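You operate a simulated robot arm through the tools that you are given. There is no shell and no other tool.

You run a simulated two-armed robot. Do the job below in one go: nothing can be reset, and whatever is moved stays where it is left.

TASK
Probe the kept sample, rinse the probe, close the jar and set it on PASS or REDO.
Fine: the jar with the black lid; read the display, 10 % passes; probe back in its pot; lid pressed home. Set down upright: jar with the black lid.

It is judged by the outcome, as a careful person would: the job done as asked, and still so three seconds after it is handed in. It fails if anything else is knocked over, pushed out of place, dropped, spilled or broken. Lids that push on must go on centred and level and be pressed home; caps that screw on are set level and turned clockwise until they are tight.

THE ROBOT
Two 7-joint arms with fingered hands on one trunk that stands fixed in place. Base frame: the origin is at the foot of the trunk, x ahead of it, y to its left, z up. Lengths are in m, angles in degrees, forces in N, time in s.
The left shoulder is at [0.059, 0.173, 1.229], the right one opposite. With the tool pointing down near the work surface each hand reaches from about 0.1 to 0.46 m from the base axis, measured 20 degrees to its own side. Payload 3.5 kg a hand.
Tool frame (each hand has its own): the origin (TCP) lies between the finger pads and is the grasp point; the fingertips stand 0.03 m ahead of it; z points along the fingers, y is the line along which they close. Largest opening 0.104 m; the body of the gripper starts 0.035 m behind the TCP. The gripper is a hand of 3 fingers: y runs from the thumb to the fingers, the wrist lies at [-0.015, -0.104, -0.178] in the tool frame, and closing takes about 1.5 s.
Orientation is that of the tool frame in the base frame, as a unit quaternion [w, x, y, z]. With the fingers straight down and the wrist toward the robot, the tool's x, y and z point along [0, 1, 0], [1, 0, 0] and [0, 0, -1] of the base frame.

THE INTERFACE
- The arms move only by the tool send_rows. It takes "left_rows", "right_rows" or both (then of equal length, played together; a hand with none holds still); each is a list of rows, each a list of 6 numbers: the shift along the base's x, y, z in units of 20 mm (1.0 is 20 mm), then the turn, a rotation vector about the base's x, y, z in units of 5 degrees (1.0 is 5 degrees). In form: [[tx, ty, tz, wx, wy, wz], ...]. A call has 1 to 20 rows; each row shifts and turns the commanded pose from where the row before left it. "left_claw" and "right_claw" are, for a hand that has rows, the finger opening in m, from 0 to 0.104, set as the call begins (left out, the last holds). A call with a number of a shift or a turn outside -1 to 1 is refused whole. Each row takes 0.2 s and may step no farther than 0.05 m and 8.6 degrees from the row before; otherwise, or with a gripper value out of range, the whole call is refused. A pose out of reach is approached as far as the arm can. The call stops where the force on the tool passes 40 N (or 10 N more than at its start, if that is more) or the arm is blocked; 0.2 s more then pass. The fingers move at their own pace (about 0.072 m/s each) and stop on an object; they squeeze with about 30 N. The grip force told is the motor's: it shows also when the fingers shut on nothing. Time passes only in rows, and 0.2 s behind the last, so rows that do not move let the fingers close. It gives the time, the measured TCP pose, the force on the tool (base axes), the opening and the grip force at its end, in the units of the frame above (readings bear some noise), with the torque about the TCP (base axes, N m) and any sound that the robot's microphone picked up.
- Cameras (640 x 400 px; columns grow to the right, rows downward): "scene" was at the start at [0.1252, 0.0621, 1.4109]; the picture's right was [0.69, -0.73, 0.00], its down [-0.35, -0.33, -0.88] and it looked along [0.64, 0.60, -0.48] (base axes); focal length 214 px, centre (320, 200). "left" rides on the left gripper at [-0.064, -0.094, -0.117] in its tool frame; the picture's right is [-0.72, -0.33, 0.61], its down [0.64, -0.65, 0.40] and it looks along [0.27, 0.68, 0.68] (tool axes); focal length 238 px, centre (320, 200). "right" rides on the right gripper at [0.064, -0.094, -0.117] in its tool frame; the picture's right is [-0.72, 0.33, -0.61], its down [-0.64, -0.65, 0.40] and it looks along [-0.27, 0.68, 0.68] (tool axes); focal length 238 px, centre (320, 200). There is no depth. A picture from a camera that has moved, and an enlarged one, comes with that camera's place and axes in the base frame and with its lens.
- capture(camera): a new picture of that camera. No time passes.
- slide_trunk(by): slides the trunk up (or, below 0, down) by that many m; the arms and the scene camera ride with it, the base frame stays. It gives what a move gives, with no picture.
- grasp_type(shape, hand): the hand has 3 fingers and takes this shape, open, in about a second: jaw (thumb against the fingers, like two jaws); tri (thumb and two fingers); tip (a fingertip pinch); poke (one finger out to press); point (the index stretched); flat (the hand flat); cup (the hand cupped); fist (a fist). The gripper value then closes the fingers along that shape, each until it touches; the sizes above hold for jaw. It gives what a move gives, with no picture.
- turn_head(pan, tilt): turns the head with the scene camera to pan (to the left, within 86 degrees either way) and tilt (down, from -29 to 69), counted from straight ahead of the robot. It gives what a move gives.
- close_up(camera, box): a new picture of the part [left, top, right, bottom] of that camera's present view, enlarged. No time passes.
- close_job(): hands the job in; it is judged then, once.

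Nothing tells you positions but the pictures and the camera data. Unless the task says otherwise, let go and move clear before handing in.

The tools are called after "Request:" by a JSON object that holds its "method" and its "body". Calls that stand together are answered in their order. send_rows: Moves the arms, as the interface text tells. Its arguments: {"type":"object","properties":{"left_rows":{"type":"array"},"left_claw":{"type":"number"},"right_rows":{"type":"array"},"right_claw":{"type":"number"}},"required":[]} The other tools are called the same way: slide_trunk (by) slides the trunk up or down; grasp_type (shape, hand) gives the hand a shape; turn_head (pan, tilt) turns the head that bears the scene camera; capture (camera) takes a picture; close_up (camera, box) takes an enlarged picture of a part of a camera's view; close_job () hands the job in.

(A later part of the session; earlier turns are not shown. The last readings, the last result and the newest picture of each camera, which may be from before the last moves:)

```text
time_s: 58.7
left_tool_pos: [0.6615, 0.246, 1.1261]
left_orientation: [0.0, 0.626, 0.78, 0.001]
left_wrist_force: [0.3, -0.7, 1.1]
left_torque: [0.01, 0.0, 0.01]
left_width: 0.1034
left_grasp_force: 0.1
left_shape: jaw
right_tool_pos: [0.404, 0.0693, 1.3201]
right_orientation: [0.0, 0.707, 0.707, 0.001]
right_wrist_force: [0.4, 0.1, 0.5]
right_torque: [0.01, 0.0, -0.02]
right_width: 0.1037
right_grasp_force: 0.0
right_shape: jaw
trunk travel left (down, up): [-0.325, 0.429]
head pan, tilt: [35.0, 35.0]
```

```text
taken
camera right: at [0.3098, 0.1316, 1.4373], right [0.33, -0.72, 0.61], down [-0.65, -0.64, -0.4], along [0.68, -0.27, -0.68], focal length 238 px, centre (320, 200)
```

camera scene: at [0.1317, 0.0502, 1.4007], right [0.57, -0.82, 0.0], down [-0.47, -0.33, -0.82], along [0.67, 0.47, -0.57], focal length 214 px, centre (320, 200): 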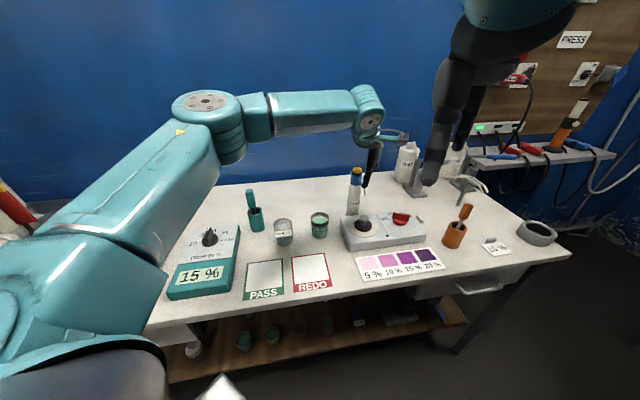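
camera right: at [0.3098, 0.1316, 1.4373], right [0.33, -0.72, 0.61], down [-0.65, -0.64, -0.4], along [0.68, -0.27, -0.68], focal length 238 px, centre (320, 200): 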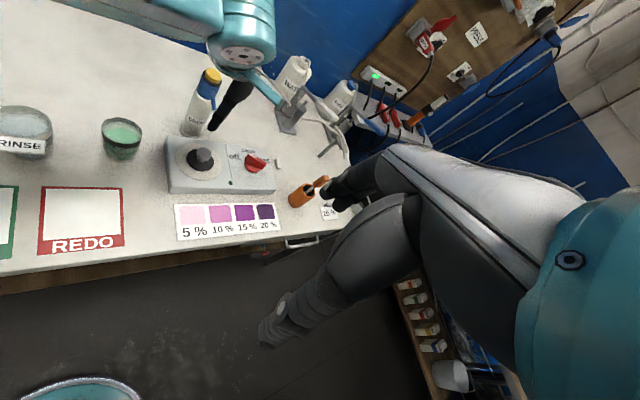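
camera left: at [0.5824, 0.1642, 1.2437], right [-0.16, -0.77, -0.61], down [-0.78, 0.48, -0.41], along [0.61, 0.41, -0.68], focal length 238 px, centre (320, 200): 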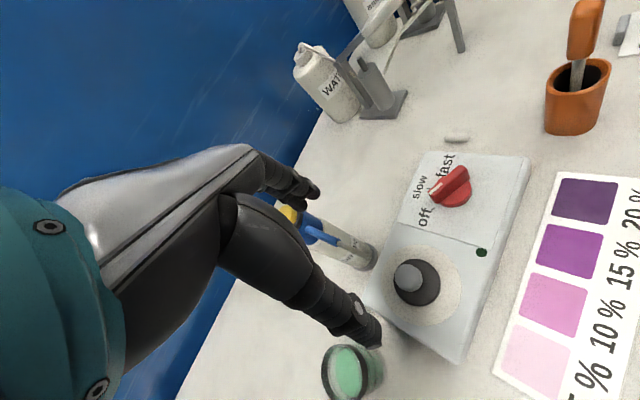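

I reached above the lid. The DROPS bottle's spout may overhang this area, so I'll check closely before going down.

Request:
{"method": "close_up", "body": {"camera": "left", "box": [260, 180, 480, 340]}}

Request:
{"method": "close_up", "body": {"camera": "scene", "box": [330, 110, 430, 250]}}

Request:
{"method": "close_up", "body": {"camera": "right", "box": [150, 40, 290, 200]}}

```text
2.50 times, centred on (370, 260) of left
camera zoom: at [0.5824, 0.1642, 1.2437], right [-0.16, -0.77, -0.61], down [-0.78, 0.48, -0.41], along [0.61, 0.41, -0.68], focal length 596 px, centre (195, 50)
```

zoom: 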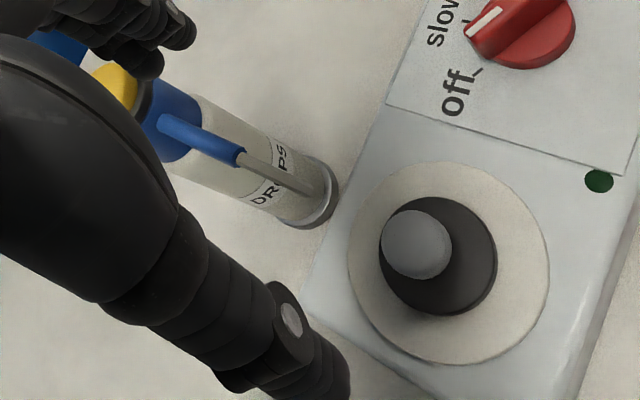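

```text
2.86 times, centred on (380, 180) of scene
camera zoom: at [0.1317, 0.0502, 1.4007], right [0.57, -0.82, 0.0], down [-0.47, -0.33, -0.82], along [0.67, 0.47, -0.57], focal length 613 px, centre (149, 257)
```

zoom: 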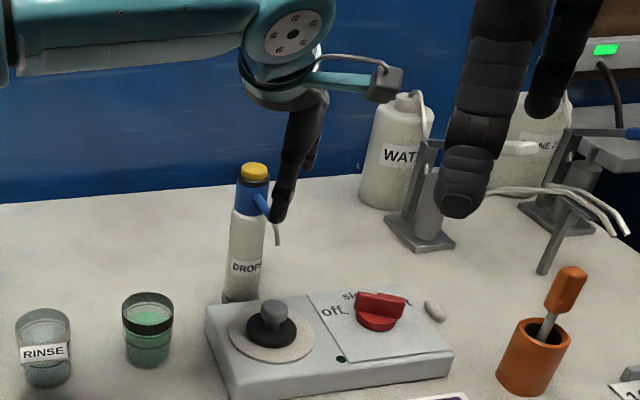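

```text
2.50 times, centred on (220, 120) of right
camera zoom: at [0.3098, 0.1316, 1.4373], right [0.33, -0.72, 0.61], down [-0.65, -0.64, -0.4], along [0.68, -0.27, -0.68], focal length 596 px, centre (570, 400)
```

zoom: 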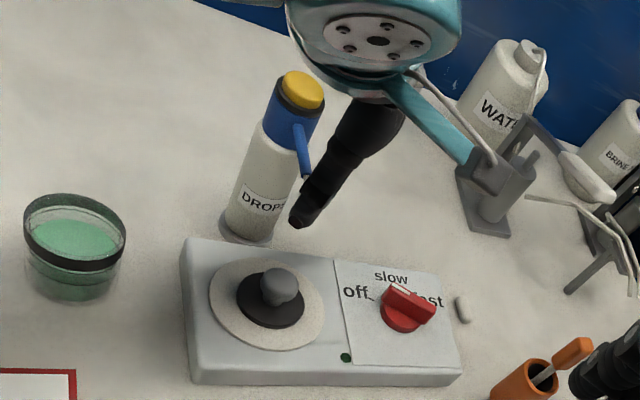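

The DROPS spout hangs right over the lid, with its tip near (0.678, 0.256, 1.02), so a straight-down grasp would hit it. I'll back off, shift the right hand aside, and reorient the left hand to come in from the front, tilted 45° with the fingers closing sideways.

Request:
{"method": "send_rows", "body": {"left_rows": [[0, 0, 0.5, 0, 0, 0], [-0.5, 0, 0.8, 0, 0, 0], [-1, -0.2, 0.8, 0, 0, 0], [-1, -0.2, 0.7, 0, 0, 0], [-1, -0.2, 0.7, 0, 0, 0], [-1, -0.2, 0.4, 0, 0, 0], [-0.8, -0.2, 0.2, 0, 0, 0], [0, 0, 0, 0, 0, 0], [0, 0, 0, 0, 0, 0], [0, 0, 0, 0, 0, 0]], "right_rows": [[0, -0.95, 0, 0, 0, 0.8], [0, -0.95, 0, 0, 0, 0.8], [0, -0.95, 0, 0, 0, 0.8], [0, -0.95, 0, 0, 0, 0.8], [0, -0.95, 0, 0, 0, 0.8], [0, -0.95, 0, 0, 0, 0.8], [0, -0.95, 0, 0, 0, 0.8], [0, -0.95, 0, 0, 0, 0.8], [0, -0.95, 0, 0, 0, 0.8], [0, -0.95, 0, 0, 0, 0.8]]}}

Request:
{"method": "capture", "body": {"camera": "right"}}

Request:
{"method": "capture", "body": {"camera": "scene"}}

```text
time_s: 60.9
left_tool_pos: [0.5562, 0.2277, 1.2137]
left_orientation: [0.001, 0.627, 0.779, 0.0]
left_wrist_force: [-0.3, 0.6, 0.1]
left_torque: [0.01, 0.01, -0.02]
left_width: 0.1037
left_grasp_force: 0.1
left_shape: jaw
right_tool_pos: [0.4038, -0.1219, 1.3201]
right_orientation: [0.0, 0.422, 0.907, 0.0]
right_wrist_force: [0.1, 0.3, 0.0]
right_torque: [0.0, 0.01, 0.01]
right_width: 0.1036
right_grasp_force: 0.0
right_shape: jaw
trunk travel left (down, up): [-0.325, 0.429]
head pan, tilt: [35.0, 35.0]
```

```text
taken
camera right: at [0.2904, -0.1351, 1.4369], right [0.71, -0.34, 0.61], down [-0.09, -0.91, -0.4], along [0.7, 0.23, -0.68], focal length 238 px, centre (320, 200)
```

right: 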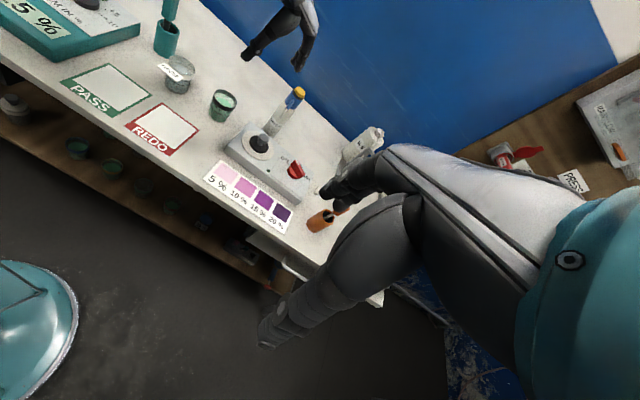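

```text
taken
camera scene: at [0.1314, 0.0496, 1.4008], right [0.57, -0.82, 0.0], down [-0.47, -0.33, -0.82], along [0.67, 0.47, -0.57], focal length 214 px, centre (320, 200)
```

scene: 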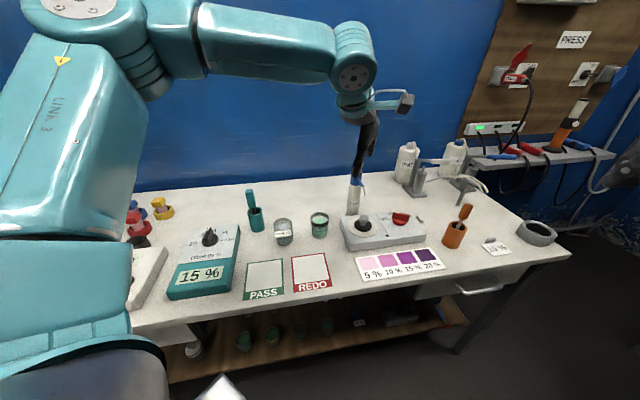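

Both arms are clear. I'll yaw the left hand so its closing line runs left-right, then pitch it forward.

Request:
{"method": "send_rows", "body": {"left_rows": [[0, 0, 0, 0, 0, 1], [0, 0, 0, 0, 0, 1], [0, 0, 0, 0, 0, 1], [0, 0, 0, 0, 0, 1], [0, 0, 0, 0, 0, 1], [0, 0, 0, 0, 0, 1], [0, 0, 0, 0, 0, 1], [0, 0, 0, 0, 0, 1], [0, 0, 0, 0, 0, 1], [0, 0, 0, 0, 0, 1], [0, 0, 0, 0, 0, 1], [0, 0, 0, 0, 0, 1], [0, 0, 0, 0, 0, 1], [0, 0, 0, 0, 0, 1], [0, 0, 0, 0, 0, 1], [0, 0, 0, 0, 0, 1]]}}

Request:
{"method": "capture", "body": {"camera": "scene"}}

```text
time_s: 64.3
left_tool_pos: [0.4999, 0.2978, 1.1938]
left_orientation: [0.002, -0.022, 1.0, -0.001]
left_wrist_force: [0.5, 1.1, 0.2]
left_torque: [0.0, -0.03, 0.01]
left_width: 0.1035
left_grasp_force: 0.2
left_shape: jaw
left hand out of reach, approached as far as the arm can: row 7, 9, 10, 11, 12, 13, 14, 15, 16
right_tool_pos: [0.403, -0.1218, 1.3189]
right_orientation: [0.001, 0.423, 0.906, 0.0]
right_wrist_force: [0.1, -0.2, 1.0]
right_torque: [0.01, 0.0, 0.06]
right_width: 0.1036
right_grasp_force: 0.0
right_shape: jaw
trunk travel left (down, up): [-0.325, 0.429]
head pan, tilt: [35.0, 35.0]
```

```text
taken
camera scene: at [0.1311, 0.0501, 1.4008], right [0.57, -0.82, 0.0], down [-0.47, -0.33, -0.82], along [0.67, 0.47, -0.57], focal length 214 px, centre (320, 200)
```

scene: 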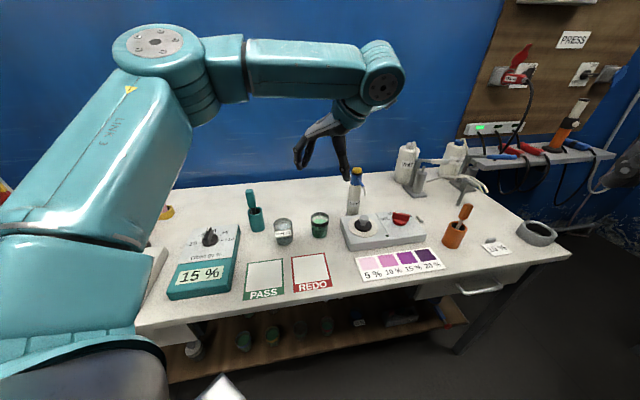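

The arm couldn't reach with that yaw. A better posture is yaw about −40°, with the hand leaning back toward the robot's right, opposite to the spout, which keeps the wrist close in. I'll rotate back that way.

Request:
{"method": "send_rows", "body": {"left_rows": [[-0.7, 0.875, -0.25, 0, 0, 0], [-0.7, 0.875, -0.25, 0, 0, 0], [-0.7, 0.875, -0.25, 0, 0, 0], [-0.7, 0.875, -0.25, 0, 0, 0], [0, 0, 0, 0, 0, -1], [0, 0, 0, 0, 0, -1], [0, 0, 0, 0, 0, -1], [0, 0, 0, 0, 0, -1], [0, 0, 0, 0, 0, -1], [0, 0, 0, 0, 0, -1], [0, 0, 0, 0, 0, -1], [0, 0, 0, 0, 0, -1], [0, 0, 0, 0, 0, -1], [0, 0, 0, 0, 0, -1], [0, 0, 0, 0, 0, -1], [0, 0, 0, 0, 0, -1], [0, 0, 0, 0, 0, -1], [0, 0, 0, 0, 0, -1], [0, 0, 0, 0, 0, -1], [0, 0, 0, 0, 0, -1]]}}

Request:
{"method": "send_rows", "body": {"left_rows": [[0, 0, 0, 0, 0, -1], [0, 0, 0, 0, 0, -1], [0, 0, 0, 0, 0, -1], [0, 0, 0, 0, 0, -1], [0, 0, 0, 0, 0, -1], [0, 0, 0, 0, 0, -1], [0, 0, 0, 0, 0, -1], [0, 0, 0, 0, 0, -1], [0, 0, 0, 0, 0, -1], [0, 0, 0, 0, 0, -1], [0, 0, 0, 0, 0, -0.5]]}}

Request:
{"method": "capture", "body": {"camera": "scene"}}

```text
time_s: 68.5
left_tool_pos: [0.4426, 0.3689, 1.1729]
left_orientation: [0.0, 0.627, 0.779, 0.0]
left_wrist_force: [1.0, -0.7, 0.0]
left_torque: [0.0, 0.0, -0.01]
left_width: 0.1037
left_grasp_force: 0.0
left_shape: jaw
right_tool_pos: [0.4042, -0.1204, 1.3197]
right_orientation: [0.0, 0.422, 0.907, 0.0]
right_wrist_force: [-1.2, -0.1, -0.1]
right_torque: [-0.02, -0.01, -0.04]
right_width: 0.1039
right_grasp_force: 0.1
right_shape: jaw
trunk travel left (down, up): [-0.325, 0.429]
head pan, tilt: [35.0, 35.0]
```

```text
time_s: 70.9
left_tool_pos: [0.4437, 0.3668, 1.1722]
left_orientation: [-0.001, 0.907, 0.422, -0.001]
left_wrist_force: [0.6, -0.8, 0.7]
left_torque: [-0.03, 0.0, 0.0]
left_width: 0.1039
left_grasp_force: 0.0
left_shape: jaw
right_tool_pos: [0.4044, -0.1208, 1.3198]
right_orientation: [0.0, 0.422, 0.906, 0.0]
right_wrist_force: [-0.6, 0.0, -0.3]
right_torque: [0.02, -0.02, 0.01]
right_width: 0.1034
right_grasp_force: 0.1
right_shape: jaw
trunk travel left (down, up): [-0.325, 0.429]
head pan, tilt: [35.0, 35.0]
```

```text
taken
camera scene: at [0.1312, 0.0501, 1.4008], right [0.57, -0.82, 0.0], down [-0.47, -0.33, -0.82], along [0.67, 0.47, -0.57], focal length 214 px, centre (320, 200)
```

scene: 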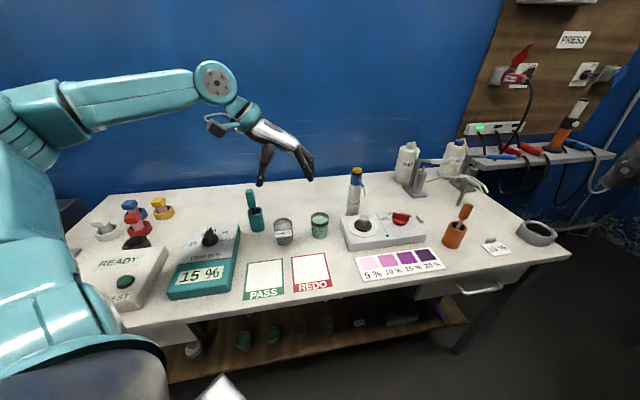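

The posture is right. Next I'll tilt 45° about the closing line while moving in front of the stirrer.

Request:
{"method": "send_rows", "body": {"left_rows": [[0.317, -0.904, -0.217, 0.766, -0.643, 0], [0.317, -0.904, -0.217, 0.766, -0.643, 0], [0.317, -0.904, -0.217, 0.766, -0.643, 0], [0.317, -0.904, -0.217, 0.766, -0.643, 0], [0.317, -0.904, -0.217, 0.766, -0.643, 0], [0.317, -0.904, -0.217, 0.766, -0.643, 0], [0.317, -0.904, -0.217, 0.766, -0.643, 0], [0.317, -0.904, -0.217, 0.766, -0.643, 0], [0.317, -0.904, -0.217, 0.766, -0.643, 0], [0.317, -0.904, -0.217, 0, 0, 0], [0.317, -0.904, -0.217, 0, 0, 0], [0, 0, 0, 0, 0, 0]]}}

Request:
{"method": "capture", "body": {"camera": "scene"}}

Request:
{"method": "capture", "body": {"camera": "left"}}

Request:
{"method": "capture", "body": {"camera": "right"}}

```text
time_s: 73.5
left_tool_pos: [0.5149, 0.1689, 1.1289]
left_orientation: [-0.162, 0.838, 0.389, 0.347]
left_wrist_force: [-0.1, -0.2, -0.1]
left_torque: [-0.05, -0.01, -0.01]
left_width: 0.1035
left_grasp_force: 0.1
left_shape: jaw
right_tool_pos: [0.4032, -0.1214, 1.3208]
right_orientation: [-0.001, 0.423, 0.906, 0.0]
right_wrist_force: [-0.4, 0.3, -0.4]
right_torque: [0.01, 0.01, 0.01]
right_width: 0.1036
right_grasp_force: 0.1
right_shape: jaw
trunk travel left (down, up): [-0.325, 0.429]
head pan, tilt: [35.0, 35.0]
```

```text
taken
camera scene: at [0.1307, 0.0501, 1.4009], right [0.57, -0.82, 0.0], down [-0.47, -0.33, -0.82], along [0.67, 0.47, -0.57], focal length 214 px, centre (320, 200)
```

scene: 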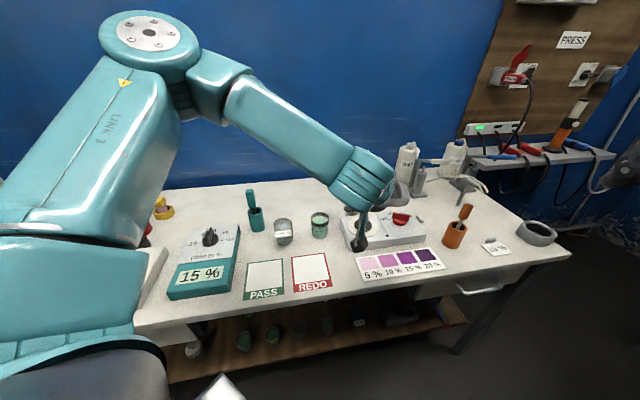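

```text
taken
camera left: at [0.3595, 0.1311, 1.1652], right [-0.3, 0.15, -0.94], down [-0.03, 0.99, 0.17], along [0.95, 0.07, -0.29], focal length 238 px, centre (320, 200)
```

left: 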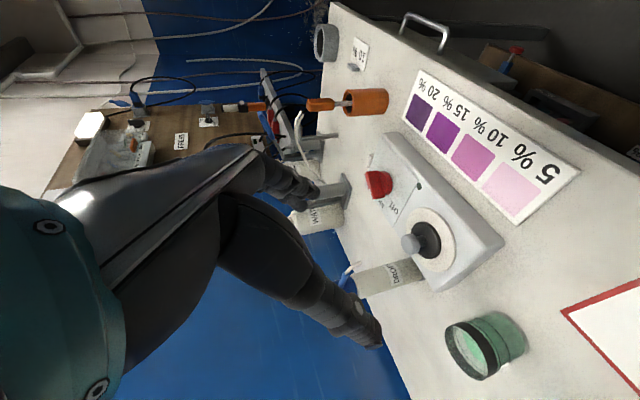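

```text
taken
camera right: at [0.2898, -0.1342, 1.4372], right [0.71, -0.34, 0.61], down [-0.09, -0.91, -0.4], along [0.7, 0.23, -0.68], focal length 238 px, centre (320, 200)
```

right: 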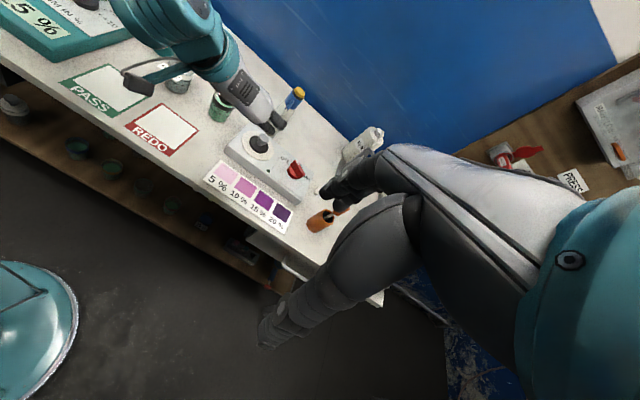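

The tilted pose works, and this view shows the knob and spout well. I'll zoom in to locate them precisely.

Request:
{"method": "close_up", "body": {"camera": "left", "box": [320, 180, 480, 310]}}

Request:
{"method": "close_up", "body": {"camera": "right", "box": [200, 70, 330, 200]}}

Request:
{"method": "close_up", "body": {"camera": "scene", "box": [320, 140, 440, 260]}}

```text
3.08 times, centred on (400, 245) of left
camera zoom: at [0.3595, 0.1311, 1.1652], right [-0.3, 0.15, -0.94], down [-0.03, 0.99, 0.17], along [0.95, 0.07, -0.29], focal length 733 px, centre (74, 62)
```

zoom: 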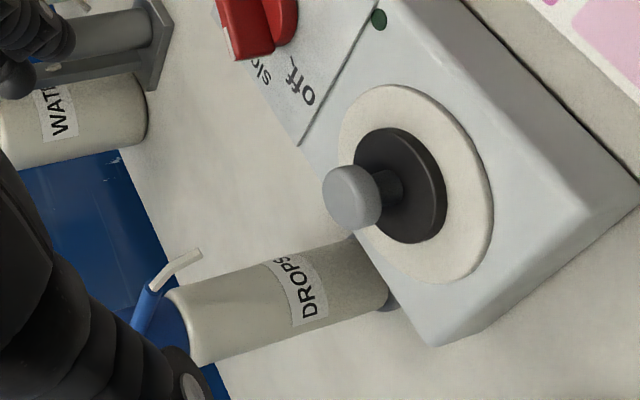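

```text
3.08 times, centred on (265, 135) of right
camera zoom: at [0.2898, -0.1342, 1.4372], right [0.71, -0.34, 0.61], down [-0.09, -0.91, -0.4], along [0.7, 0.23, -0.68], focal length 733 px, centre (489, 400)
```

zoom: 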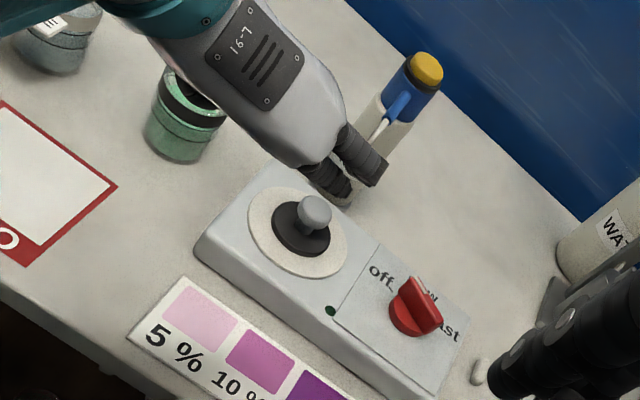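

```text
3.33 times, centred on (380, 200) of scene
camera zoom: at [0.1307, 0.0501, 1.4009], right [0.57, -0.82, 0.0], down [-0.47, -0.33, -0.82], along [0.67, 0.47, -0.57], focal length 715 px, centre (120, 200)
```

zoom: 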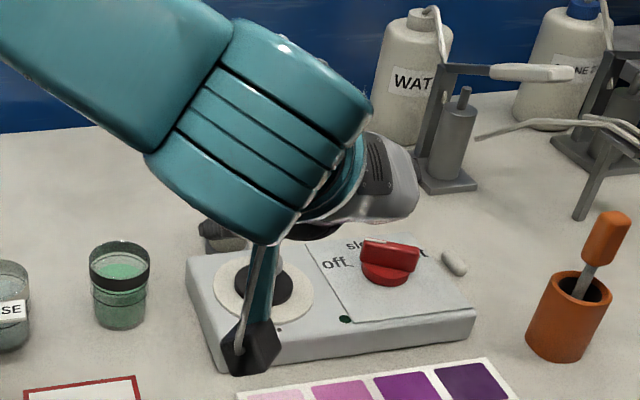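

The knob is at about (0.669, 0.248, 0.938) and the spout tip at (0.678, 0.257, 1.021), which leaves more than 3 cm for the tilted hand. I'll move to a standoff 10 cm back along the approach line.

Request:
{"method": "send_rows", "body": {"left_rows": [[0.678, 0.156, -0.75, 0, 0, 0], [0.678, 0.156, -0.75, 0, 0, 0], [0.678, 0.156, -0.75, 0, 0, 0], [0.678, 0.156, -0.75, 0, 0, 0], [0.678, 0.156, -0.75, 0, 0, 0], [0.678, 0.156, -0.75, 0, 0, 0], [0.678, 0.156, -0.75, 0, 0, 0], [0.678, 0.156, -0.75, 0, 0, 0], [0, 0, 0, 0, 0, 0]], "left_claw": 0.075}}

Request:
{"method": "close_up", "body": {"camera": "left", "box": [260, 160, 500, 340]}}

Request:
{"method": "close_up", "body": {"camera": "right", "box": [200, 70, 330, 200]}}

Request:
{"method": "close_up", "body": {"camera": "scene", "box": [320, 140, 440, 260]}}

```text
time_s: 75.5
left_tool_pos: [0.6104, 0.2101, 1.0161]
left_orientation: [-0.161, 0.838, 0.39, 0.346]
left_wrist_force: [-0.1, -0.6, -0.4]
left_torque: [0.04, 0.01, 0.01]
left_width: 0.0753
left_grasp_force: 0.1
left_shape: jaw
left hand out of reach, approached as far as the arm can: row 7, 8
right_tool_pos: [0.4033, -0.1203, 1.3202]
right_orientation: [0.0, 0.422, 0.907, 0.0]
right_wrist_force: [0.2, 0.1, 0.2]
right_torque: [-0.03, -0.01, -0.01]
right_width: 0.1037
right_grasp_force: 0.0
right_shape: jaw
trunk travel left (down, up): [-0.325, 0.429]
head pan, tilt: [35.0, 35.0]
```

```text
2.22 times, centred on (380, 250) of left
camera zoom: at [0.4547, 0.1715, 1.0536], right [-0.3, 0.15, -0.94], down [-0.02, 0.99, 0.17], along [0.95, 0.07, -0.29], focal length 530 px, centre (187, 89)
```

zoom: 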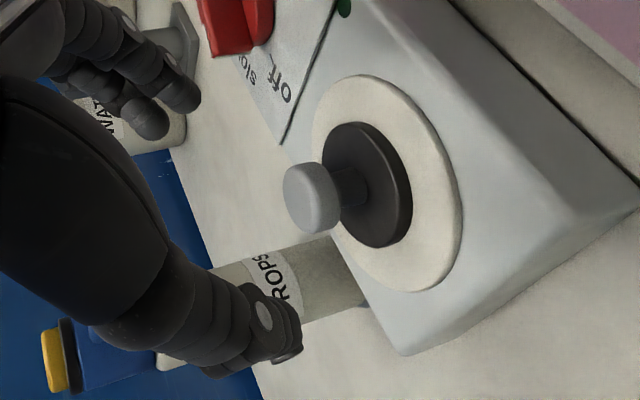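

```text
3.08 times, centred on (265, 135) of right
camera zoom: at [0.2902, -0.1343, 1.4371], right [0.71, -0.34, 0.61], down [-0.09, -0.91, -0.4], along [0.7, 0.23, -0.68], focal length 733 px, centre (489, 400)
```

zoom: 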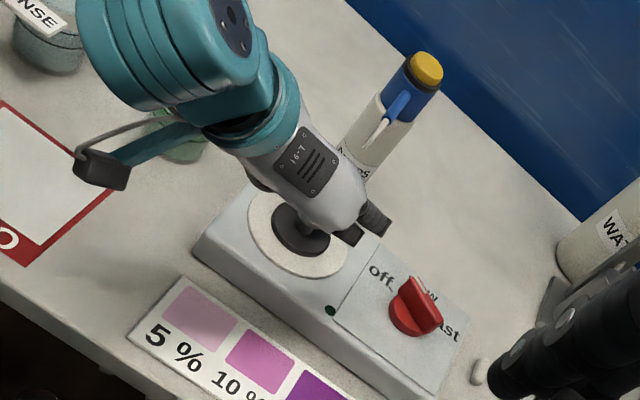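

```text
3.33 times, centred on (380, 200) of scene
camera zoom: at [0.131, 0.05, 1.4008], right [0.57, -0.82, 0.0], down [-0.47, -0.33, -0.82], along [0.67, 0.47, -0.57], focal length 715 px, centre (120, 200)
```

zoom: 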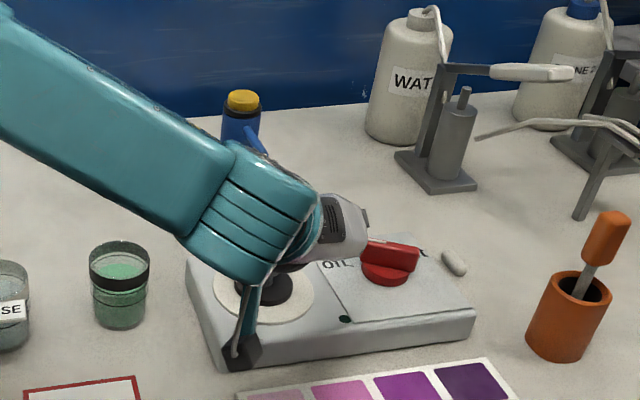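

The arm stopped about 2 cm short. I'll back off, lower the trunk to put the shoulder nearer the work height, and try again.

Request:
{"method": "send_rows", "body": {"left_rows": [[-0.83, -0.25, 0.9, 0, 0, 0], [-0.83, -0.25, 0.9, 0, 0, 0], [-0.83, -0.25, 1, 0, 0, 0], [-0.83, -0.25, 1, 0, 0, 0], [-0.83, -0.25, 1, 0, 0, 0], [-0.83, -0.25, 1, 0, 0, 0], [0, 0, 0.8, 0, 0, 0], [0, 0, 0.6, 0, 0, 0]]}}

Request:
{"method": "slide_trunk", "body": {"by": -0.13}}

Request:
{"method": "capture", "body": {"camera": "scene"}}

Request:
{"method": "capture", "body": {"camera": "right"}}

```text
time_s: 77.3
left_tool_pos: [0.5133, 0.1771, 1.1613]
left_orientation: [-0.162, 0.838, 0.39, 0.347]
left_wrist_force: [0.0, 0.2, -0.3]
left_torque: [0.0, 0.03, 0.02]
left_width: 0.0751
left_grasp_force: 0.0
left_shape: jaw
right_tool_pos: [0.4047, -0.1205, 1.3209]
right_orientation: [0.0, 0.423, 0.906, 0.0]
right_wrist_force: [0.6, -0.3, 0.3]
right_torque: [-0.02, -0.02, -0.01]
right_width: 0.1038
right_grasp_force: 0.1
right_shape: jaw
trunk travel left (down, up): [-0.325, 0.429]
head pan, tilt: [35.0, 35.0]
```

```text
time_s: 78.8
left_tool_pos: [0.5108, 0.1783, 1.0311]
left_orientation: [-0.162, 0.837, 0.391, 0.346]
left_wrist_force: [-0.2, 0.1, 1.1]
left_torque: [0.03, -0.01, -0.01]
left_width: 0.0753
left_grasp_force: 0.0
left_shape: jaw
right_tool_pos: [0.4029, -0.1218, 1.1917]
right_orientation: [0.001, 0.423, 0.906, 0.0]
right_wrist_force: [-0.4, -0.3, -0.9]
right_torque: [0.0, -0.02, 0.03]
right_width: 0.1036
right_grasp_force: 0.0
right_shape: jaw
trunk travel left (down, up): [-0.195, 0.559]
head pan, tilt: [35.0, 35.0]
```

```text
taken
camera scene: at [0.1855, 0.0501, 1.2678], right [0.57, -0.82, 0.0], down [-0.47, -0.33, -0.82], along [0.67, 0.47, -0.57], focal length 214 px, centre (320, 200)
```

scene: 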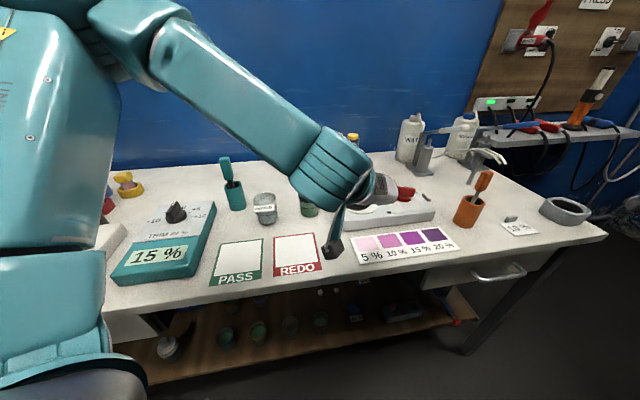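

```text
taken
camera right: at [0.2893, -0.1342, 1.3081], right [0.71, -0.34, 0.61], down [-0.09, -0.91, -0.4], along [0.7, 0.23, -0.68], focal length 238 px, centre (320, 200)
```

right: 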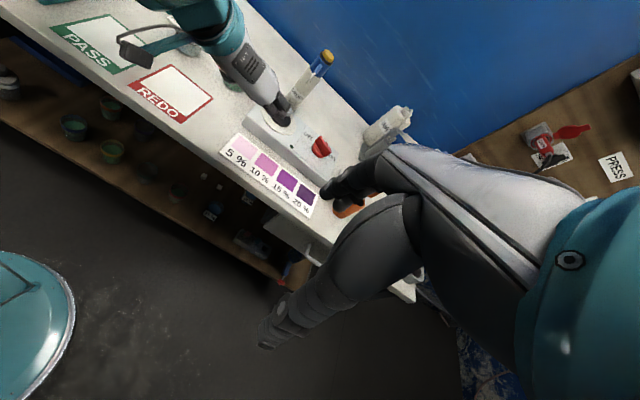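

The trunk is 13 cm lower and the head moved a bit forward too. I'll try the standoff pose again.

Request:
{"method": "send_rows", "body": {"left_rows": [[0.8, 0.114, -0.157, 0, 0, 0], [0.8, 0.114, -0.157, 0, 0, 0], [0.8, 0.114, -0.157, 0, 0, 0], [0.8, 0.114, -0.157, 0, 0, 0], [0.8, 0.114, -0.157, 0, 0, 0], [0.8, 0.114, -0.157, 0, 0, 0], [0.8, 0.114, -0.157, 0, 0, 0], [0, 0, 0, 0, 0, 0]]}}

Request:
{"method": "close_up", "body": {"camera": "left", "box": [260, 160, 500, 340]}}

Request:
{"method": "close_up", "body": {"camera": "right", "box": [210, 30, 360, 180]}}

Request:
{"method": "close_up", "body": {"camera": "scene", "box": [290, 120, 440, 270]}}

```text
time_s: 80.7
left_tool_pos: [0.6256, 0.1961, 1.0074]
left_orientation: [-0.162, 0.837, 0.39, 0.347]
left_wrist_force: [-0.2, 0.7, 0.4]
left_torque: [0.01, -0.02, 0.01]
left_width: 0.0755
left_grasp_force: 0.1
left_shape: jaw
right_tool_pos: [0.4031, -0.1213, 1.1911]
right_orientation: [0.0, 0.422, 0.906, 0.0]
right_wrist_force: [-0.9, 0.0, -0.2]
right_torque: [0.03, -0.01, 0.03]
right_width: 0.104
right_grasp_force: 0.1
right_shape: jaw
trunk travel left (down, up): [-0.195, 0.559]
head pan, tilt: [35.0, 35.0]
```

```text
2.22 times, centred on (380, 250) of left
camera zoom: at [0.4695, 0.1584, 1.0446], right [-0.3, 0.15, -0.94], down [-0.02, 0.99, 0.17], along [0.95, 0.07, -0.29], focal length 530 px, centre (187, 89)
```

zoom: 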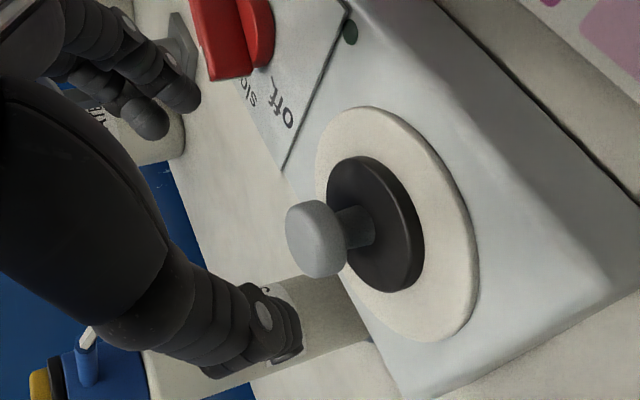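

```text
2.67 times, centred on (285, 105) of right
camera zoom: at [0.2901, -0.1341, 1.3076], right [0.71, -0.34, 0.61], down [-0.09, -0.91, -0.4], along [0.7, 0.23, -0.68], focal length 636 px, centre (413, 453)
```

zoom: 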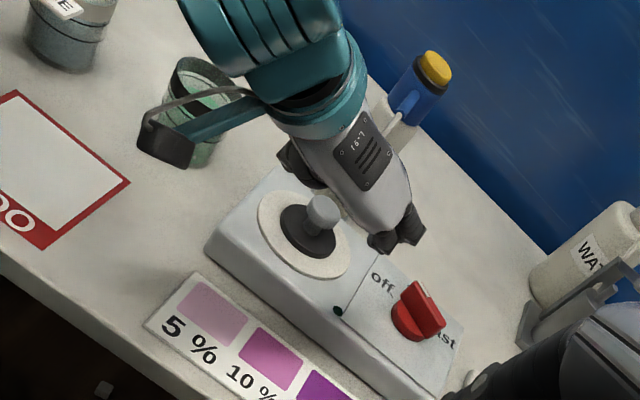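

```text
2.67 times, centred on (365, 195) of scene
camera zoom: at [0.186, 0.05, 1.2676], right [0.57, -0.82, 0.0], down [-0.47, -0.33, -0.82], along [0.67, 0.47, -0.57], focal length 572 px, centre (200, 213)
```

zoom: 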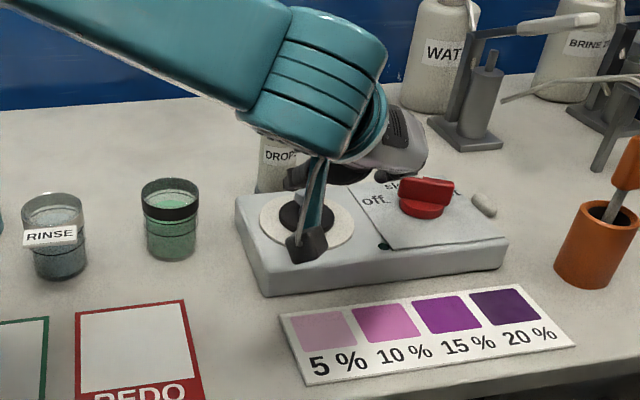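

The standoff is reached and the knob lies on the approach line, about 10 cm ahead. I'll advance most of the way and check.

Request:
{"method": "send_rows", "body": {"left_rows": [[0.326, 0.388, -0.507, 0, 0, 0], [0.326, 0.388, -0.507, 0, 0, 0], [0.326, 0.388, -0.507, 0, 0, 0], [0.326, 0.388, -0.507, 0, 0, 0], [0, 0, 0, 0, 0, 0]]}}

Request:
{"method": "close_up", "body": {"camera": "left", "box": [220, 140, 480, 340]}}

Request:
{"method": "close_up", "body": {"camera": "right", "box": [210, 30, 360, 180]}}

Request:
{"method": "close_up", "body": {"camera": "scene", "box": [290, 120, 440, 270]}}

```text
time_s: 81.8
left_tool_pos: [0.6509, 0.2284, 0.9674]
left_orientation: [-0.161, 0.838, 0.39, 0.346]
left_wrist_force: [0.9, 0.0, -0.8]
left_torque: [0.0, 0.01, 0.02]
left_width: 0.0756
left_grasp_force: 0.1
left_shape: jaw
right_tool_pos: [0.404, -0.1204, 1.1904]
right_orientation: [0.001, 0.423, 0.906, 0.0]
right_wrist_force: [0.3, -0.5, -0.7]
right_torque: [0.02, 0.0, -0.01]
right_width: 0.1035
right_grasp_force: 0.1
right_shape: jaw
trunk travel left (down, up): [-0.195, 0.559]
head pan, tilt: [35.0, 35.0]
```

```text
2.00 times, centred on (350, 240) of left
camera zoom: at [0.4962, 0.1901, 1.004], right [-0.3, 0.15, -0.94], down [-0.02, 0.99, 0.17], along [0.95, 0.07, -0.29], focal length 477 px, centre (260, 120)
```

zoom: 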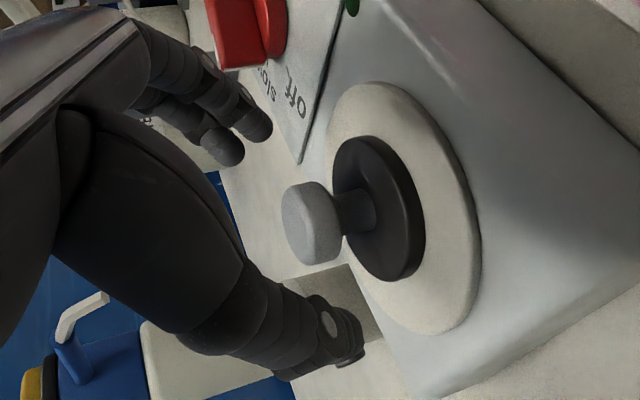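

```text
2.67 times, centred on (285, 105) of right
camera zoom: at [0.2902, -0.1341, 1.3076], right [0.71, -0.34, 0.61], down [-0.09, -0.91, -0.4], along [0.7, 0.23, -0.68], focal length 636 px, centre (413, 453)
```

zoom: 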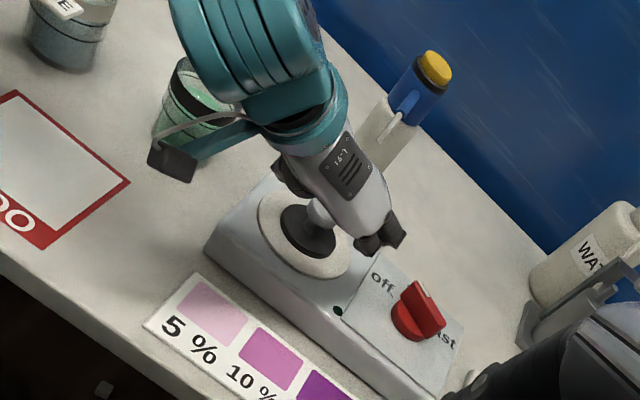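

```text
2.67 times, centred on (365, 195) of scene
camera zoom: at [0.186, 0.05, 1.2676], right [0.57, -0.82, 0.0], down [-0.47, -0.33, -0.82], along [0.67, 0.47, -0.57], focal length 572 px, centre (200, 213)
```

zoom: 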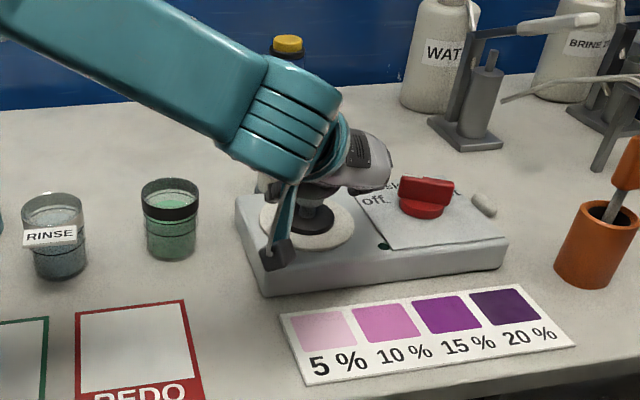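

The knob is about 43 mm ahead and centred within 3 mm. I'll advance the last 28 mm.

Request:
{"method": "send_rows", "body": {"left_rows": [[0.32, 0.325, -0.495, 0, 0, 0], [0.32, 0.325, -0.495, 0, 0, 0], [0, 0, 0, 0, 0, 0]]}}

Request:
{"method": "close_up", "body": {"camera": "left", "box": [220, 140, 480, 340]}}

Request:
{"method": "close_up", "body": {"camera": "right", "box": [240, 50, 340, 150]}}

Request:
{"method": "close_up", "body": {"camera": "scene", "box": [320, 130, 420, 230]}}

```text
time_s: 82.7
left_tool_pos: [0.6646, 0.2402, 0.947]
left_orientation: [-0.162, 0.837, 0.39, 0.347]
left_wrist_force: [-0.2, -0.4, -0.9]
left_torque: [0.02, 0.0, 0.01]
left_width: 0.0752
left_grasp_force: 0.0
left_shape: jaw
right_tool_pos: [0.4044, -0.1212, 1.1904]
right_orientation: [0.0, 0.422, 0.906, 0.0]
right_wrist_force: [0.6, -0.2, -0.1]
right_torque: [0.01, 0.03, -0.05]
right_width: 0.1036
right_grasp_force: 0.0
right_shape: jaw
trunk travel left (down, up): [-0.195, 0.559]
head pan, tilt: [35.0, 35.0]
```

```text
2.00 times, centred on (350, 240) of left
camera zoom: at [0.5091, 0.2027, 0.9843], right [-0.3, 0.15, -0.94], down [-0.02, 0.99, 0.17], along [0.95, 0.07, -0.29], focal length 477 px, centre (260, 120)
```

zoom: 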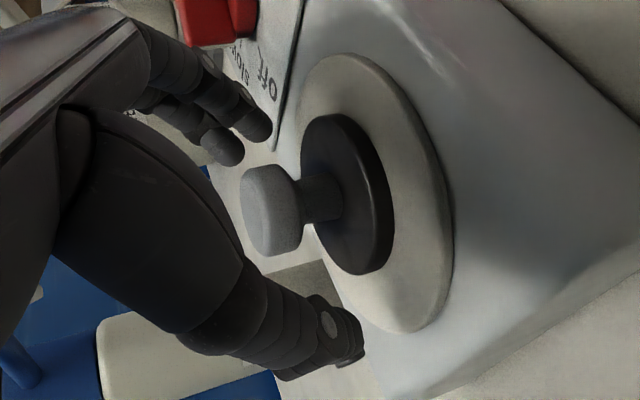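

```text
4.00 times, centred on (290, 100) of right
camera zoom: at [0.2902, -0.1341, 1.3076], right [0.71, -0.34, 0.61], down [-0.09, -0.91, -0.4], along [0.7, 0.23, -0.68], focal length 953 px, centre (440, 600)
```

zoom: 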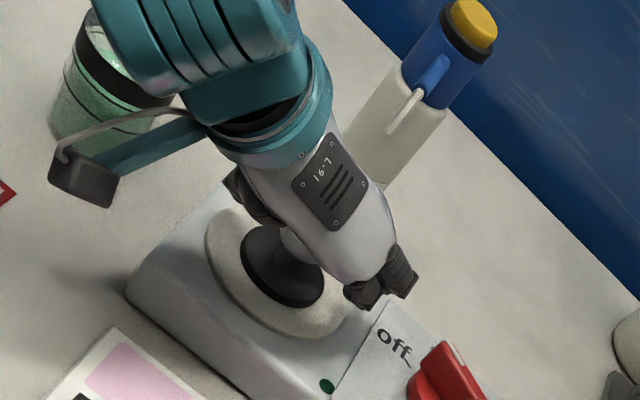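

```text
4.00 times, centred on (370, 180) of scene
camera zoom: at [0.186, 0.05, 1.2676], right [0.57, -0.82, 0.0], down [-0.47, -0.33, -0.82], along [0.67, 0.47, -0.57], focal length 858 px, centre (120, 280)
```

zoom: 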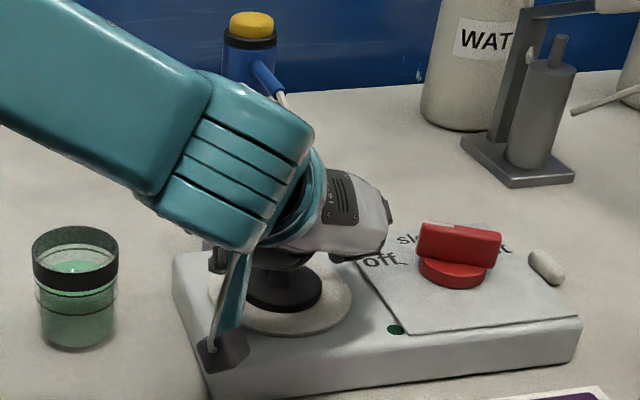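

The knob sits about 15 mm ahead of the TCP, between the distal pads, and the spout is clear. I'll close now.

Request:
{"method": "send_rows", "body": {"left_rows": [[0, 0, 0, 0, 0, 0], [0, 0, 0, 0, 0, 0], [0, 0, 0, 0, 0, 0], [0, 0, 0, 0, 0, 0], [0, 0, 0, 0, 0, 0], [0, 0, 0, 0, 0, 0], [0, 0, 0, 0, 0, 0]], "left_claw": 0.0}}

Request:
{"method": "close_up", "body": {"camera": "left", "box": [220, 140, 480, 340]}}

Request:
{"method": "close_up", "body": {"camera": "right", "box": [240, 50, 340, 150]}}

```text
time_s: 84.2
left_tool_pos: [0.6646, 0.2406, 0.9466]
left_orientation: [-0.162, 0.837, 0.39, 0.347]
left_wrist_force: [0.6, 0.9, 2.0]
left_torque: [-0.01, -0.04, 0.03]
left_width: 0.0185
left_grasp_force: 30.4
left_shape: jaw
right_tool_pos: [0.4031, -0.1208, 1.1905]
right_orientation: [0.0, 0.422, 0.906, 0.0]
right_wrist_force: [-0.3, -0.3, -0.2]
right_torque: [-0.02, 0.01, 0.0]
right_width: 0.1035
right_grasp_force: 0.1
right_shape: jaw
trunk travel left (down, up): [-0.195, 0.559]
head pan, tilt: [35.0, 35.0]
```

```text
2.00 times, centred on (350, 240) of left
camera zoom: at [0.509, 0.2027, 0.9845], right [-0.3, 0.15, -0.94], down [-0.03, 0.99, 0.17], along [0.95, 0.07, -0.29], focal length 477 px, centre (260, 120)
```

zoom: 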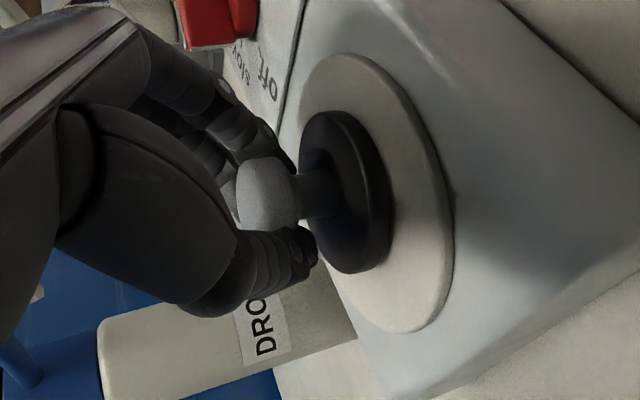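

```text
4.00 times, centred on (290, 100) of right
camera zoom: at [0.2901, -0.1341, 1.3076], right [0.71, -0.34, 0.61], down [-0.09, -0.91, -0.4], along [0.7, 0.23, -0.68], focal length 953 px, centre (440, 600)
```

zoom: 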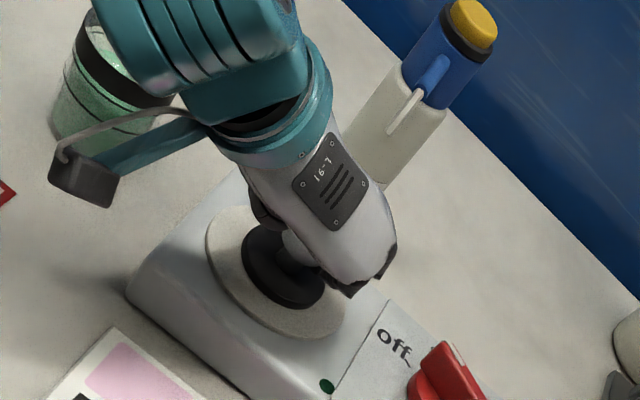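

It gripped at 18.5 mm, likely around the knob's far side or stem. I'll lift 1 cm and check that the lid is held level.

Request:
{"method": "send_rows", "body": {"left_rows": [[0, 0, 0.15, 0, 0, 0], [0, 0, 0.35, 0, 0, 0], [0, 0, 0, 0, 0, 0]]}}

Request:
{"method": "close_up", "body": {"camera": "left", "box": [220, 140, 480, 340]}}

Request:
{"method": "close_up", "body": {"camera": "right", "box": [240, 50, 340, 150]}}

Request:
{"method": "close_up", "body": {"camera": "scene", "box": [320, 130, 420, 230]}}

```text
time_s: 85.0
left_tool_pos: [0.6638, 0.2384, 0.9569]
left_orientation: [-0.163, 0.837, 0.39, 0.346]
left_wrist_force: [0.5, 0.2, -1.0]
left_torque: [-0.01, 0.01, 0.01]
left_width: 0.0186
left_grasp_force: 30.0
left_shape: jaw
right_tool_pos: [0.4046, -0.1201, 1.1902]
right_orientation: [0.0, 0.423, 0.906, 0.0]
right_wrist_force: [0.1, -0.5, 0.1]
right_torque: [-0.02, 0.0, 0.03]
right_width: 0.1036
right_grasp_force: 0.1
right_shape: jaw
trunk travel left (down, up): [-0.195, 0.559]
head pan, tilt: [35.0, 35.0]
```

```text
2.00 times, centred on (350, 240) of left
camera zoom: at [0.5082, 0.2014, 0.9947], right [-0.3, 0.15, -0.94], down [-0.02, 0.99, 0.17], along [0.95, 0.07, -0.29], focal length 477 px, centre (260, 120)
```

zoom: 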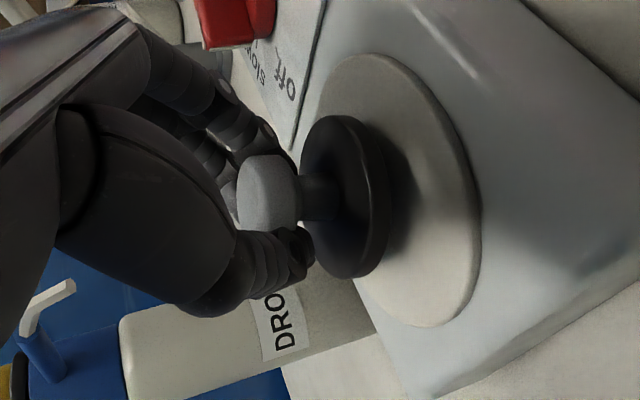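

```text
4.00 times, centred on (290, 100) of right
camera zoom: at [0.2903, -0.134, 1.3075], right [0.71, -0.34, 0.61], down [-0.09, -0.91, -0.4], along [0.7, 0.23, -0.68], focal length 953 px, centre (440, 600)
```

zoom: 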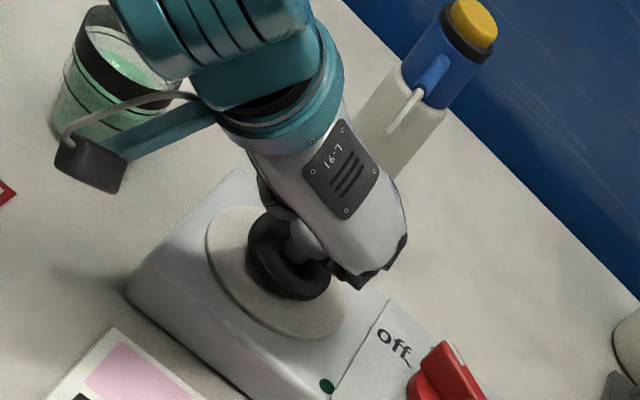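

```text
4.00 times, centred on (370, 180) of scene
camera zoom: at [0.1862, 0.0501, 1.2676], right [0.57, -0.82, 0.0], down [-0.47, -0.33, -0.82], along [0.67, 0.47, -0.57], focal length 858 px, centre (120, 280)
```

zoom: 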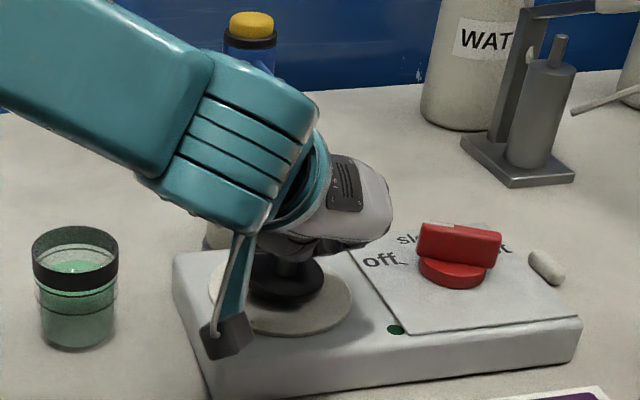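

The lid is held but seems rolled a few degrees. I'll slide it out from under the spout toward the robot, then raise it and check its level.

Request:
{"method": "send_rows", "body": {"left_rows": [[-0.4, -0.3, 0.15, 0, 0, 0], [-0.6, -0.4, 0.2, 0, 0, 0], [-0.6, -0.4, 0.2, 0, 0, 0], [-0.6, -0.4, 0.3, 0, 0, 0], [-0.6, -0.2, 0.6, 0, 0, 0], [-0.6, -0.2, 0.8, 0, 0, 0], [-0.6, 0, 0.8, 0, 0, 0], [-0.6, 0, 0.8, 0, 0, 0], [-0.3, 0, 0.6, 0, 0, 0], [0, 0, 0, 0, 0, 0]]}}

Request:
{"method": "capture", "body": {"camera": "left"}}

Request:
{"method": "capture", "body": {"camera": "right"}}

Request:
{"method": "capture", "body": {"camera": "scene"}}

```text
time_s: 87.2
left_tool_pos: [0.566, 0.202, 1.0459]
left_orientation: [-0.162, 0.838, 0.39, 0.346]
left_wrist_force: [-0.3, -0.4, -0.5]
left_torque: [-0.02, -0.04, 0.0]
left_width: 0.0184
left_grasp_force: 30.0
left_shape: jaw
right_tool_pos: [0.4033, -0.1219, 1.1906]
right_orientation: [-0.001, 0.422, 0.907, -0.001]
right_wrist_force: [-0.1, -0.4, -0.7]
right_torque: [-0.02, 0.02, -0.01]
right_width: 0.1036
right_grasp_force: 0.0
right_shape: jaw
trunk travel left (down, up): [-0.195, 0.559]
head pan, tilt: [35.0, 35.0]
```

```text
taken
camera left: at [0.4103, 0.1648, 1.0831], right [-0.3, 0.15, -0.94], down [-0.03, 0.99, 0.17], along [0.95, 0.07, -0.29], focal length 238 px, centre (320, 200)
```

left: 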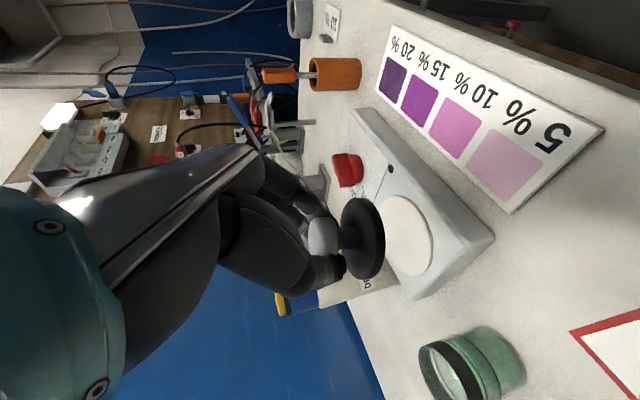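

```text
taken
camera right: at [0.2904, -0.134, 1.3075], right [0.71, -0.34, 0.61], down [-0.09, -0.91, -0.4], along [0.7, 0.23, -0.68], focal length 238 px, centre (320, 200)
```

right: 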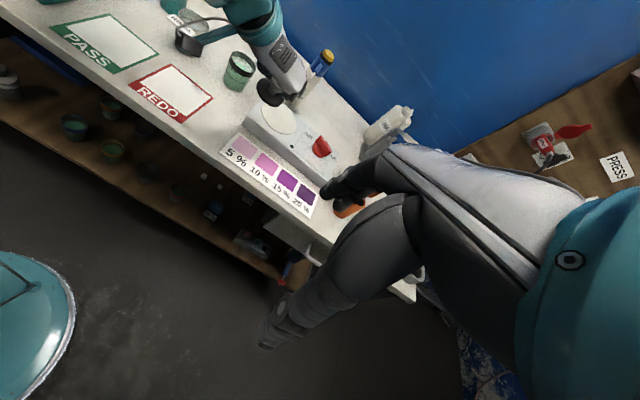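

```text
taken
camera scene: at [0.1862, 0.0501, 1.2675], right [0.57, -0.82, 0.0], down [-0.47, -0.33, -0.82], along [0.67, 0.47, -0.57], focal length 214 px, centre (320, 200)
```

scene: 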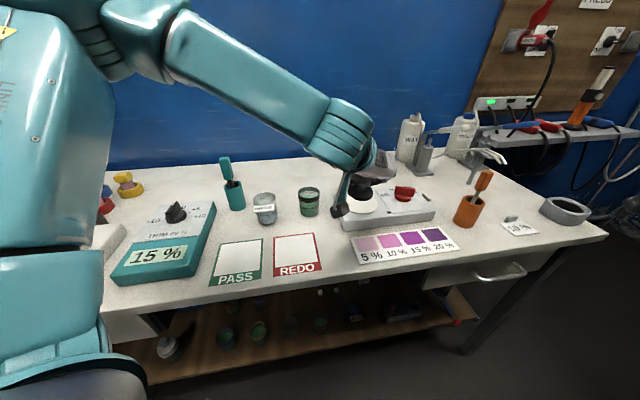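

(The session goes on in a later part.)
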